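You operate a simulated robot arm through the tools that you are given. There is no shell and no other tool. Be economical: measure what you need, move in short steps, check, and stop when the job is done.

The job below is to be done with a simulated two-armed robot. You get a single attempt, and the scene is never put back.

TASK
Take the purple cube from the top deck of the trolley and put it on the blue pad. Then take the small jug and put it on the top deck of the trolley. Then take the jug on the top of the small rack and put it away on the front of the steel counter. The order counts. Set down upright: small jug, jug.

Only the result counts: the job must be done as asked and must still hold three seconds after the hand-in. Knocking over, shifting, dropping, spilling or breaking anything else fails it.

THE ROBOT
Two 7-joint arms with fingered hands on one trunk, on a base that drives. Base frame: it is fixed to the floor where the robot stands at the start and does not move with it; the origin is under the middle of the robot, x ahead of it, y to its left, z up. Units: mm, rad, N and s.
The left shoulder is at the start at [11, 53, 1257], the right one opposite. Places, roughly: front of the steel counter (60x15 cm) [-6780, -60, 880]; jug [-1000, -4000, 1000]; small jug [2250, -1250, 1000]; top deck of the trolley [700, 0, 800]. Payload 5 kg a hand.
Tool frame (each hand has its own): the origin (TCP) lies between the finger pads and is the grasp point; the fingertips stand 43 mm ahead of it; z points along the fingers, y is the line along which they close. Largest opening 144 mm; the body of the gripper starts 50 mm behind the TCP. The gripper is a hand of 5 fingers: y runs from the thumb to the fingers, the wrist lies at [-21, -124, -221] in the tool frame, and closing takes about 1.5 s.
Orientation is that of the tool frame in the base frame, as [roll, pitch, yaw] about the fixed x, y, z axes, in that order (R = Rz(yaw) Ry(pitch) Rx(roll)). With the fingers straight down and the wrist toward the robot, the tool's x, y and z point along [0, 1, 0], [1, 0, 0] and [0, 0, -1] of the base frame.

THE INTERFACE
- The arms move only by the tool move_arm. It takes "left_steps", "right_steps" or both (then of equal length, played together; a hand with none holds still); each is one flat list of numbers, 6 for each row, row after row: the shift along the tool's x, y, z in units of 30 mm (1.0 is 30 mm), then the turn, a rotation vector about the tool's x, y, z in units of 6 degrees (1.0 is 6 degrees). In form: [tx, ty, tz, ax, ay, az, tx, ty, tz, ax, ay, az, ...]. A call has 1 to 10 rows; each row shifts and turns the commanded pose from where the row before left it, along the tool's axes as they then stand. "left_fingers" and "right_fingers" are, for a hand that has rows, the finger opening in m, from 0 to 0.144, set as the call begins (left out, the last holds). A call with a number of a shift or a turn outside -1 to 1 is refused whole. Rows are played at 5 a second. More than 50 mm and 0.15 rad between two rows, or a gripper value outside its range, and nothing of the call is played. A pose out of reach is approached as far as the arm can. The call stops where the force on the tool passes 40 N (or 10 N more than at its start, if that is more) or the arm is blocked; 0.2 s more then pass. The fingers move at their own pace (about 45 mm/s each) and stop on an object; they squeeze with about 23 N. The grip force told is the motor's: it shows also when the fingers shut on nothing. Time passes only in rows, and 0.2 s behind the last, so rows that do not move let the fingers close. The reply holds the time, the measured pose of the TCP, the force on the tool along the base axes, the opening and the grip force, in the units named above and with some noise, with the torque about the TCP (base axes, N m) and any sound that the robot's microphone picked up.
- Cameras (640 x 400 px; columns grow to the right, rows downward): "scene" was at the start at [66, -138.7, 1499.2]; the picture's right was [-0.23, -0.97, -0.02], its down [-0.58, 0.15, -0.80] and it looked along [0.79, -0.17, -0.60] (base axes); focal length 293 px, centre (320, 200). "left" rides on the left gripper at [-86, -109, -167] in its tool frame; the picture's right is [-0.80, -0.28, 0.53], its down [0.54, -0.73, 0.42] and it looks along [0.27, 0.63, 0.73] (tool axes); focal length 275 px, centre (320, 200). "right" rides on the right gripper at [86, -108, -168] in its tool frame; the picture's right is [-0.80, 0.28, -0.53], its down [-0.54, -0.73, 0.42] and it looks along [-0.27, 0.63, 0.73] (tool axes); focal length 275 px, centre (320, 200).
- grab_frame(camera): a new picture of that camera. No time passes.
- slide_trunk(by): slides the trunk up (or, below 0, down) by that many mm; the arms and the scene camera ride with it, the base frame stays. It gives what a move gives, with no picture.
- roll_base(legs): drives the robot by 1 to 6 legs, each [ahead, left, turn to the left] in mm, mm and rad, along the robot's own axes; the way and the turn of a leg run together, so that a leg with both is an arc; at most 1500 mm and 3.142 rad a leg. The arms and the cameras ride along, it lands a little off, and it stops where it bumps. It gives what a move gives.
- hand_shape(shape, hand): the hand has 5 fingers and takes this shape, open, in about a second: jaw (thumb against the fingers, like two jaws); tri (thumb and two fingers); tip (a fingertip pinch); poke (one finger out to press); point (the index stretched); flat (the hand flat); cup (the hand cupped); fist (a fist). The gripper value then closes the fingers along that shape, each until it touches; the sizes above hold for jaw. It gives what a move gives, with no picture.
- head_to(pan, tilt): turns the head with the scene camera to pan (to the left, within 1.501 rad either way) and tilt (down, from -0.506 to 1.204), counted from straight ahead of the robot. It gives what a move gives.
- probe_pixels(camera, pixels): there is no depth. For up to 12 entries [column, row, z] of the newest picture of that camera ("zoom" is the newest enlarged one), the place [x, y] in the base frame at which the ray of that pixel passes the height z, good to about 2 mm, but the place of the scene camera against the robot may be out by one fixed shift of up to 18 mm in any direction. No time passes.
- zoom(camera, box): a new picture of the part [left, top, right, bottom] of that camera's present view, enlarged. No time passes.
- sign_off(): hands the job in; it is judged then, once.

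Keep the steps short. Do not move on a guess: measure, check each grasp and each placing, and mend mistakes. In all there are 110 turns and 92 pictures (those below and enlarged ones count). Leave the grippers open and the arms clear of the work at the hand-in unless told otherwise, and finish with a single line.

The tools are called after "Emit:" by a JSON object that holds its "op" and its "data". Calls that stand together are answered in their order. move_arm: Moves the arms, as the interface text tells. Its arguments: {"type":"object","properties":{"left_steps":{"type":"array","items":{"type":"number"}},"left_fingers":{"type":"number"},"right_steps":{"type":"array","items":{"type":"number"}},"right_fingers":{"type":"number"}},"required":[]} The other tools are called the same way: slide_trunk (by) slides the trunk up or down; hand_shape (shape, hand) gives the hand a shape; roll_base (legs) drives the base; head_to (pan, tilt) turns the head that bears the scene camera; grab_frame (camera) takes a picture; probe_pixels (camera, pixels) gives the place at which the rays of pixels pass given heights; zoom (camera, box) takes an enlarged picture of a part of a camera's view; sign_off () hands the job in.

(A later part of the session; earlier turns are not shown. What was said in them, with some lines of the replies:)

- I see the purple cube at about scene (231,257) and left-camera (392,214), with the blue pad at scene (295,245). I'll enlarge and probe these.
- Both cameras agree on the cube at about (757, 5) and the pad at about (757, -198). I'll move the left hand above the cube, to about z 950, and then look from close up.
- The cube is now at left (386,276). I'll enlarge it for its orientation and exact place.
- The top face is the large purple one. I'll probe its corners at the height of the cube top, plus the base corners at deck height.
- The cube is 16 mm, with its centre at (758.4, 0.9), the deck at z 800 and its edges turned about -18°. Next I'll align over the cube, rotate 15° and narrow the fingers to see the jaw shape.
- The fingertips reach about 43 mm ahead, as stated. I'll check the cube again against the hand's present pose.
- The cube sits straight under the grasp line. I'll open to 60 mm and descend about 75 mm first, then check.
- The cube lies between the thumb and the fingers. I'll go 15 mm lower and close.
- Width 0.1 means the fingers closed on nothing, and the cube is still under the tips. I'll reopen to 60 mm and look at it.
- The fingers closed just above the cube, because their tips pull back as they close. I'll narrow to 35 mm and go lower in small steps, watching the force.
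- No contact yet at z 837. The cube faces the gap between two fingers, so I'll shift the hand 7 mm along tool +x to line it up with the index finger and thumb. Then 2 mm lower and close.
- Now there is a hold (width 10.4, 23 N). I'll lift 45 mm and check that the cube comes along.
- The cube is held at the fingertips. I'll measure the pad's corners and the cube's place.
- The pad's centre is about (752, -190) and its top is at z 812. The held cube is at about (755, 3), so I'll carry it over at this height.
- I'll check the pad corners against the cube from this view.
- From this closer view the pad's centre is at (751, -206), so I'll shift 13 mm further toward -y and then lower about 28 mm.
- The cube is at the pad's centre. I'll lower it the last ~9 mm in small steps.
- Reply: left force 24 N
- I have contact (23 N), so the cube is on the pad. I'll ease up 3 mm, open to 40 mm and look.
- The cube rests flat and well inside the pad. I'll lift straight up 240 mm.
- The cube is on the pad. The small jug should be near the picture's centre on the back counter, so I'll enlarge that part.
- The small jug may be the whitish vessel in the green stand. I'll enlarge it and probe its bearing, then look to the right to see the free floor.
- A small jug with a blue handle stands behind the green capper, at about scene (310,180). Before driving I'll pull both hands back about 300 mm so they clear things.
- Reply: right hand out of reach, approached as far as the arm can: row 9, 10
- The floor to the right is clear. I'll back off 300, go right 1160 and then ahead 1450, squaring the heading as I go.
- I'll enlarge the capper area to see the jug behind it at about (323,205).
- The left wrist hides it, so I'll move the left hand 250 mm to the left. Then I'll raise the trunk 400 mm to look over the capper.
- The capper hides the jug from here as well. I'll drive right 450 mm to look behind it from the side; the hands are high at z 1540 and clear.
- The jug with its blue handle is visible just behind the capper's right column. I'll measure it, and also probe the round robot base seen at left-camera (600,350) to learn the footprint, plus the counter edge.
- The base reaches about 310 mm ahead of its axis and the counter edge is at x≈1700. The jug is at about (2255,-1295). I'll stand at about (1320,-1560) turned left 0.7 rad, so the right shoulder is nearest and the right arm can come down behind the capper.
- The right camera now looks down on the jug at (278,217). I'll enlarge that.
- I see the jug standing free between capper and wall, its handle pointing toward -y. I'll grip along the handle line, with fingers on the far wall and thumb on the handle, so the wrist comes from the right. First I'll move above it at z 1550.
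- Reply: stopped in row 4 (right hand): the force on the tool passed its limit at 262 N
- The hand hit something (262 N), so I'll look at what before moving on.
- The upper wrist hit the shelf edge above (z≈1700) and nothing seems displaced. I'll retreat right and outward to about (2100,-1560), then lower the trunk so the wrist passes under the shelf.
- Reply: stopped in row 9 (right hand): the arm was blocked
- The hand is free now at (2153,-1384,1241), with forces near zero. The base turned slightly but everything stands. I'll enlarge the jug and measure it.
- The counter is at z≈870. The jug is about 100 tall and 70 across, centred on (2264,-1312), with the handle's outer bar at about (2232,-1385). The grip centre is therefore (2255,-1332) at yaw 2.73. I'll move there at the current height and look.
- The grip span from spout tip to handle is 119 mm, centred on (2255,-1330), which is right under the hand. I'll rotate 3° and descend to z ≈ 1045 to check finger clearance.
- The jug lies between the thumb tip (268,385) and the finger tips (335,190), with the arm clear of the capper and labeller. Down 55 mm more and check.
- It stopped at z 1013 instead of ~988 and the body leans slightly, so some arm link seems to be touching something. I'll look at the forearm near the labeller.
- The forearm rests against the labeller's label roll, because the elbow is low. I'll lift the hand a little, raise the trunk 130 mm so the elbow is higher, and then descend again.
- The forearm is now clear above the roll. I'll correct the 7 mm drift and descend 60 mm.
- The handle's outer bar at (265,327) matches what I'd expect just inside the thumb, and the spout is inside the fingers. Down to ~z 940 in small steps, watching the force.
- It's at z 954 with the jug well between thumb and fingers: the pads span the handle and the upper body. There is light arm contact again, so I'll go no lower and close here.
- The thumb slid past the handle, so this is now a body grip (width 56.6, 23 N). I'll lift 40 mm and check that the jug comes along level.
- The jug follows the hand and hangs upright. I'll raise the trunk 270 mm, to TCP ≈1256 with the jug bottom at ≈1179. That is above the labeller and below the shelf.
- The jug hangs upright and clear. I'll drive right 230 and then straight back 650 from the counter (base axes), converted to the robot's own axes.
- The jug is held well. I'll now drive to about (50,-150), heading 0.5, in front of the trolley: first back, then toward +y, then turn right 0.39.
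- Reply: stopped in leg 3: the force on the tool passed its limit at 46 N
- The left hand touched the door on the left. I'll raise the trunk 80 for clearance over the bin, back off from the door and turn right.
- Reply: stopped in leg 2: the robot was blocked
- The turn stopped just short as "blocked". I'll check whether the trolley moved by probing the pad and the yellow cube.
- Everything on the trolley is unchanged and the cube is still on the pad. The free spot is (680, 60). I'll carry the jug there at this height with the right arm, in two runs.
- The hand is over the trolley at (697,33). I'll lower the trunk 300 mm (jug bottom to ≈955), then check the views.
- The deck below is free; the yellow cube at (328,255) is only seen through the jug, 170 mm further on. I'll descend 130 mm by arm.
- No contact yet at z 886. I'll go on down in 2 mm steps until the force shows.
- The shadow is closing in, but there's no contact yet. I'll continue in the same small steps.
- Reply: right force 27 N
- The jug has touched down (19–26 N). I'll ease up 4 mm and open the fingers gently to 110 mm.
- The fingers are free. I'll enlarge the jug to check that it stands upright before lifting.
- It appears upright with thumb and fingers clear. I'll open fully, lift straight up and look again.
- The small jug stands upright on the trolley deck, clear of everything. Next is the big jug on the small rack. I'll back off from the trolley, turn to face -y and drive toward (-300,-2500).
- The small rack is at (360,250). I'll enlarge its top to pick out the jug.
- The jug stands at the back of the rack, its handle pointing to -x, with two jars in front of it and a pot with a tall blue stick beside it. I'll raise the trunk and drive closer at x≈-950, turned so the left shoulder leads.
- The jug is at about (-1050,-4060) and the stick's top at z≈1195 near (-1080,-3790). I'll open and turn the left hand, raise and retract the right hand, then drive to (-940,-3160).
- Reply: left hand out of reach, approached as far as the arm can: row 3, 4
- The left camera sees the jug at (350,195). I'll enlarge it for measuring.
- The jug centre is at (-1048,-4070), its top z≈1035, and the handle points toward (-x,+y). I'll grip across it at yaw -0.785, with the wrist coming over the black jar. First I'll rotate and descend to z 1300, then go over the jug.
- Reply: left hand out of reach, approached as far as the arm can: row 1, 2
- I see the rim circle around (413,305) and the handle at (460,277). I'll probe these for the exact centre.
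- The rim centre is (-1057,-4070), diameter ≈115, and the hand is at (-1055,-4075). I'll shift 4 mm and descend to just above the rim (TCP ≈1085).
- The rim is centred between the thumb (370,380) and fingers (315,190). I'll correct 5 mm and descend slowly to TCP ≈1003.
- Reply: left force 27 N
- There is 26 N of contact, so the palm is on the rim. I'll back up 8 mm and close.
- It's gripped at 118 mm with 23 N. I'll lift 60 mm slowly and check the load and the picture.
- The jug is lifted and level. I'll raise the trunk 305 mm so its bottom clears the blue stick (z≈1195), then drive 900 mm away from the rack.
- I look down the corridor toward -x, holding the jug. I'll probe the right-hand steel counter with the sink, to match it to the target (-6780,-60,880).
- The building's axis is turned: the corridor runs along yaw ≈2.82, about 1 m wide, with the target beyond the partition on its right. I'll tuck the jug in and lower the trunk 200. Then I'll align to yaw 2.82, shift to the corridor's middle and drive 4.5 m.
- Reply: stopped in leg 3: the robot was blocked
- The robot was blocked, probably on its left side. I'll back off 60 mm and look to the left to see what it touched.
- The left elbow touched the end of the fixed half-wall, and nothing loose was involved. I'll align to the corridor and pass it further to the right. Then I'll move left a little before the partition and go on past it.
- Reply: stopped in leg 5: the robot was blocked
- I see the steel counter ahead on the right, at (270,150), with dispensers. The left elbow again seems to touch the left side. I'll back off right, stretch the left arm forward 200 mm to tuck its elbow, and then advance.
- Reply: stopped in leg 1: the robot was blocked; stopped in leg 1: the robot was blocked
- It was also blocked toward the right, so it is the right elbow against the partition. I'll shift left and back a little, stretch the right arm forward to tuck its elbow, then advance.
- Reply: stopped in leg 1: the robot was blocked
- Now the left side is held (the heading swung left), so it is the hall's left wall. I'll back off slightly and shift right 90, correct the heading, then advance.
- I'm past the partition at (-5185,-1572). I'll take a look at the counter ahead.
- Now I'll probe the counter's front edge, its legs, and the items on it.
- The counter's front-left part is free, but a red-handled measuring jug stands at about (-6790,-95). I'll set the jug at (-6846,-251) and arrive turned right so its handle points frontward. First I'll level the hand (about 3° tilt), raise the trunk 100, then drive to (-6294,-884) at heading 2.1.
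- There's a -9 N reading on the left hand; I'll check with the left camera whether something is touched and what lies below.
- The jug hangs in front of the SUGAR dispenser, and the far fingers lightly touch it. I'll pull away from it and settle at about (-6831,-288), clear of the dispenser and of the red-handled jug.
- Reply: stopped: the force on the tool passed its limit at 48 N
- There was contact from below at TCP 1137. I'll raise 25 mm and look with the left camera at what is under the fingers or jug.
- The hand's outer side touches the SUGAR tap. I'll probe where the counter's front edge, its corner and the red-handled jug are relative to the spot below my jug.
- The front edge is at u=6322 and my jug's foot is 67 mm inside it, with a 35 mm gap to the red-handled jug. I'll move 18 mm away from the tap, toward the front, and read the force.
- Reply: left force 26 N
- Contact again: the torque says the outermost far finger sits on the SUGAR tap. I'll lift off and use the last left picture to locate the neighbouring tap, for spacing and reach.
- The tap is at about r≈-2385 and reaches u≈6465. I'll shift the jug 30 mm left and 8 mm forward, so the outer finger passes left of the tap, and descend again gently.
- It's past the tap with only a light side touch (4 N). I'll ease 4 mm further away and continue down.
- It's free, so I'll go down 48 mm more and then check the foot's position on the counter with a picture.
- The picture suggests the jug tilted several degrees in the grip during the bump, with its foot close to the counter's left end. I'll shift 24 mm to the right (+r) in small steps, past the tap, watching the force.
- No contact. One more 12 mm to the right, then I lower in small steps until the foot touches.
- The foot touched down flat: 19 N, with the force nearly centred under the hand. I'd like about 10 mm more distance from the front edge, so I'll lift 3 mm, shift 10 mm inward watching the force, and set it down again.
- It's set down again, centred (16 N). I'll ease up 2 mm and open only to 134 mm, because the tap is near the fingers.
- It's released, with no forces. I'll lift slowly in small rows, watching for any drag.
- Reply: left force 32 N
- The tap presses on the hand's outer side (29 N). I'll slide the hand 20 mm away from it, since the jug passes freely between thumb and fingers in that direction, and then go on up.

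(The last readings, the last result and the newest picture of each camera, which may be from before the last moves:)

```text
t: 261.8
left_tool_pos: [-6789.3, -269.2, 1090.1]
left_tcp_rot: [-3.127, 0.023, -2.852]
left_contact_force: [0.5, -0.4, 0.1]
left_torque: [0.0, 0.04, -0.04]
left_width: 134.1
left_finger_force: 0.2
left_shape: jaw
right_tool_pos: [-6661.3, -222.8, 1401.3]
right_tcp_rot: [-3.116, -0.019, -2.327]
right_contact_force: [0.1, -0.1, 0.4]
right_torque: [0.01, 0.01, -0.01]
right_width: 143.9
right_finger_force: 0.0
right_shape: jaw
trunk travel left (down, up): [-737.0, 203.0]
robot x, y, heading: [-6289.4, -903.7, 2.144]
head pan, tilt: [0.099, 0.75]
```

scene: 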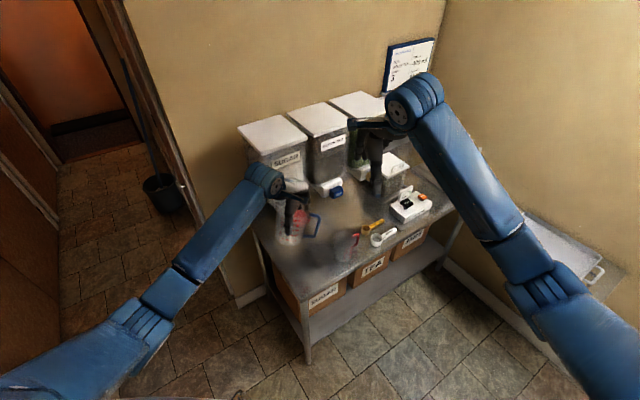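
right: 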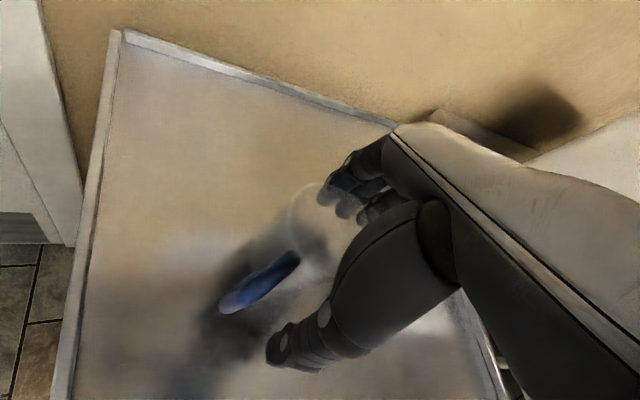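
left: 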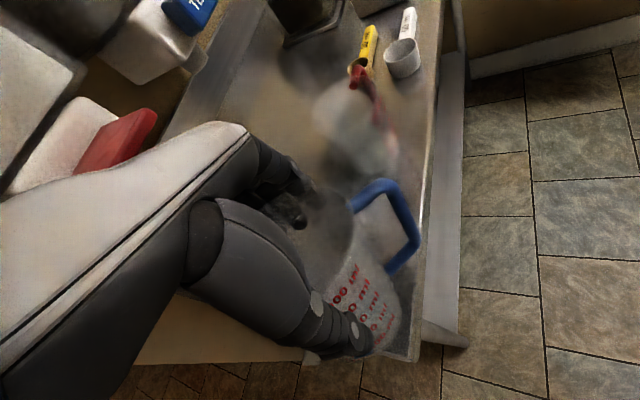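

It's free. I'll continue up 150 mm, drifting slightly to the front.

Emit:
{"op": "move_arm", "data": {"left_steps": [0, 0, -0.5, 0, 0, 0, 0, 0, -0.6, 0, 0, 0, -0.2, 0, -0.7, 0, 0, 0, -0.3, 0, -0.8, 0, 0, 0, -0.3, 0, -0.8, 0, 0, 0, -0.3, 0, -0.8, 0, 0, 0, -0.3, 0, -0.8, 0, 0, 0]}}

Emit:
{"op": "roll_base", "data": {"legs": [[-350, 0, 0]]}}

Emit:
{"op": "head_to", "data": {"pan": 0.05, "tilt": 0.62}}

Emit:
{"op": "zoom", "data": {"camera": "scene", "box": [160, 60, 480, 320]}}

```text
t: 263.4
left_tool_pos: [-6754.2, -257.1, 1241.4]
left_tcp_rot: [-3.125, 0.023, -2.852]
left_contact_force: [0.2, 0.2, -0.3]
left_torque: [0.01, 0.0, -0.01]
left_width: 133.9
left_finger_force: 0.0
left_shape: jaw
right_tool_pos: [-6660.7, -222.4, 1401.9]
right_tcp_rot: [-3.117, -0.02, -2.323]
right_contact_force: [0.1, -0.9, -0.1]
right_torque: [0.02, 0.03, 0.03]
right_width: 144.0
right_finger_force: 0.1
right_shape: jaw
trunk travel left (down, up): [-737.0, 203.0]
robot x, y, heading: [-6290.7, -906.3, 2.146]
head pan, tilt: [0.099, 0.75]
```

```text
t: 265.6
left_tool_pos: [-6565.0, -541.9, 1239.1]
left_tcp_rot: [-3.123, 0.026, -2.86]
left_contact_force: [-1.0, 0.5, -0.7]
left_torque: [-0.06, -0.03, -0.01]
left_width: 133.9
left_finger_force: 0.1
left_shape: jaw
right_tool_pos: [-6472.1, -506.3, 1400.3]
right_tcp_rot: [-3.114, -0.022, -2.333]
right_contact_force: [0.6, 1.5, 0.5]
right_torque: [-0.02, -0.02, 0.02]
right_width: 144.3
right_finger_force: 0.0
right_shape: jaw
trunk travel left (down, up): [-737.0, 203.0]
robot x, y, heading: [-6106.7, -1193.8, 2.141]
head pan, tilt: [0.099, 0.75]
```

```text
t: 266.3
left_tool_pos: [-6565.0, -543.6, 1241.2]
left_tcp_rot: [-3.124, 0.023, -2.86]
left_contact_force: [-0.6, 0.5, -0.1]
left_torque: [-0.03, 0.0, 0.0]
left_width: 133.9
left_finger_force: 0.0
left_shape: jaw
right_tool_pos: [-6471.6, -507.5, 1399.6]
right_tcp_rot: [-3.117, -0.018, -2.335]
right_contact_force: [-0.2, 0.4, 0.1]
right_torque: [-0.02, -0.04, -0.03]
right_width: 144.0
right_finger_force: 0.1
right_shape: jaw
trunk travel left (down, up): [-737.0, 203.0]
robot x, y, heading: [-6104.6, -1198.5, 2.139]
head pan, tilt: [0.051, 0.62]
```

```text
1.54 times, centred on (320, 190) of scene
5 turns are left
```

zoom: 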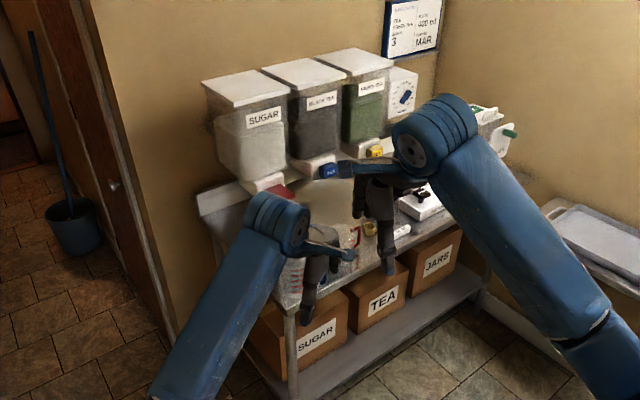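

The jug stands upright at the front-left of the steel counter, with its red marks visible at (290,280). The dispensers and the red-handled jug are in place, the grippers are open and the arms are clear, so I'm handing in.

Emit:
{"op": "sign_off", "data": {}}

```text
The job is handed in.
```

I handed the job in with the purple cube on the blue pad, the small jug upright on the trolley's top deck and the jug upright on the front of the steel counter, done in that order; the arms bumped the shelf, walls, the labeller's label roll and the sugar dispenser on the way, but nothing looked moved in the pictures I took, and my last view of the jug was partly hidden by the left hand.
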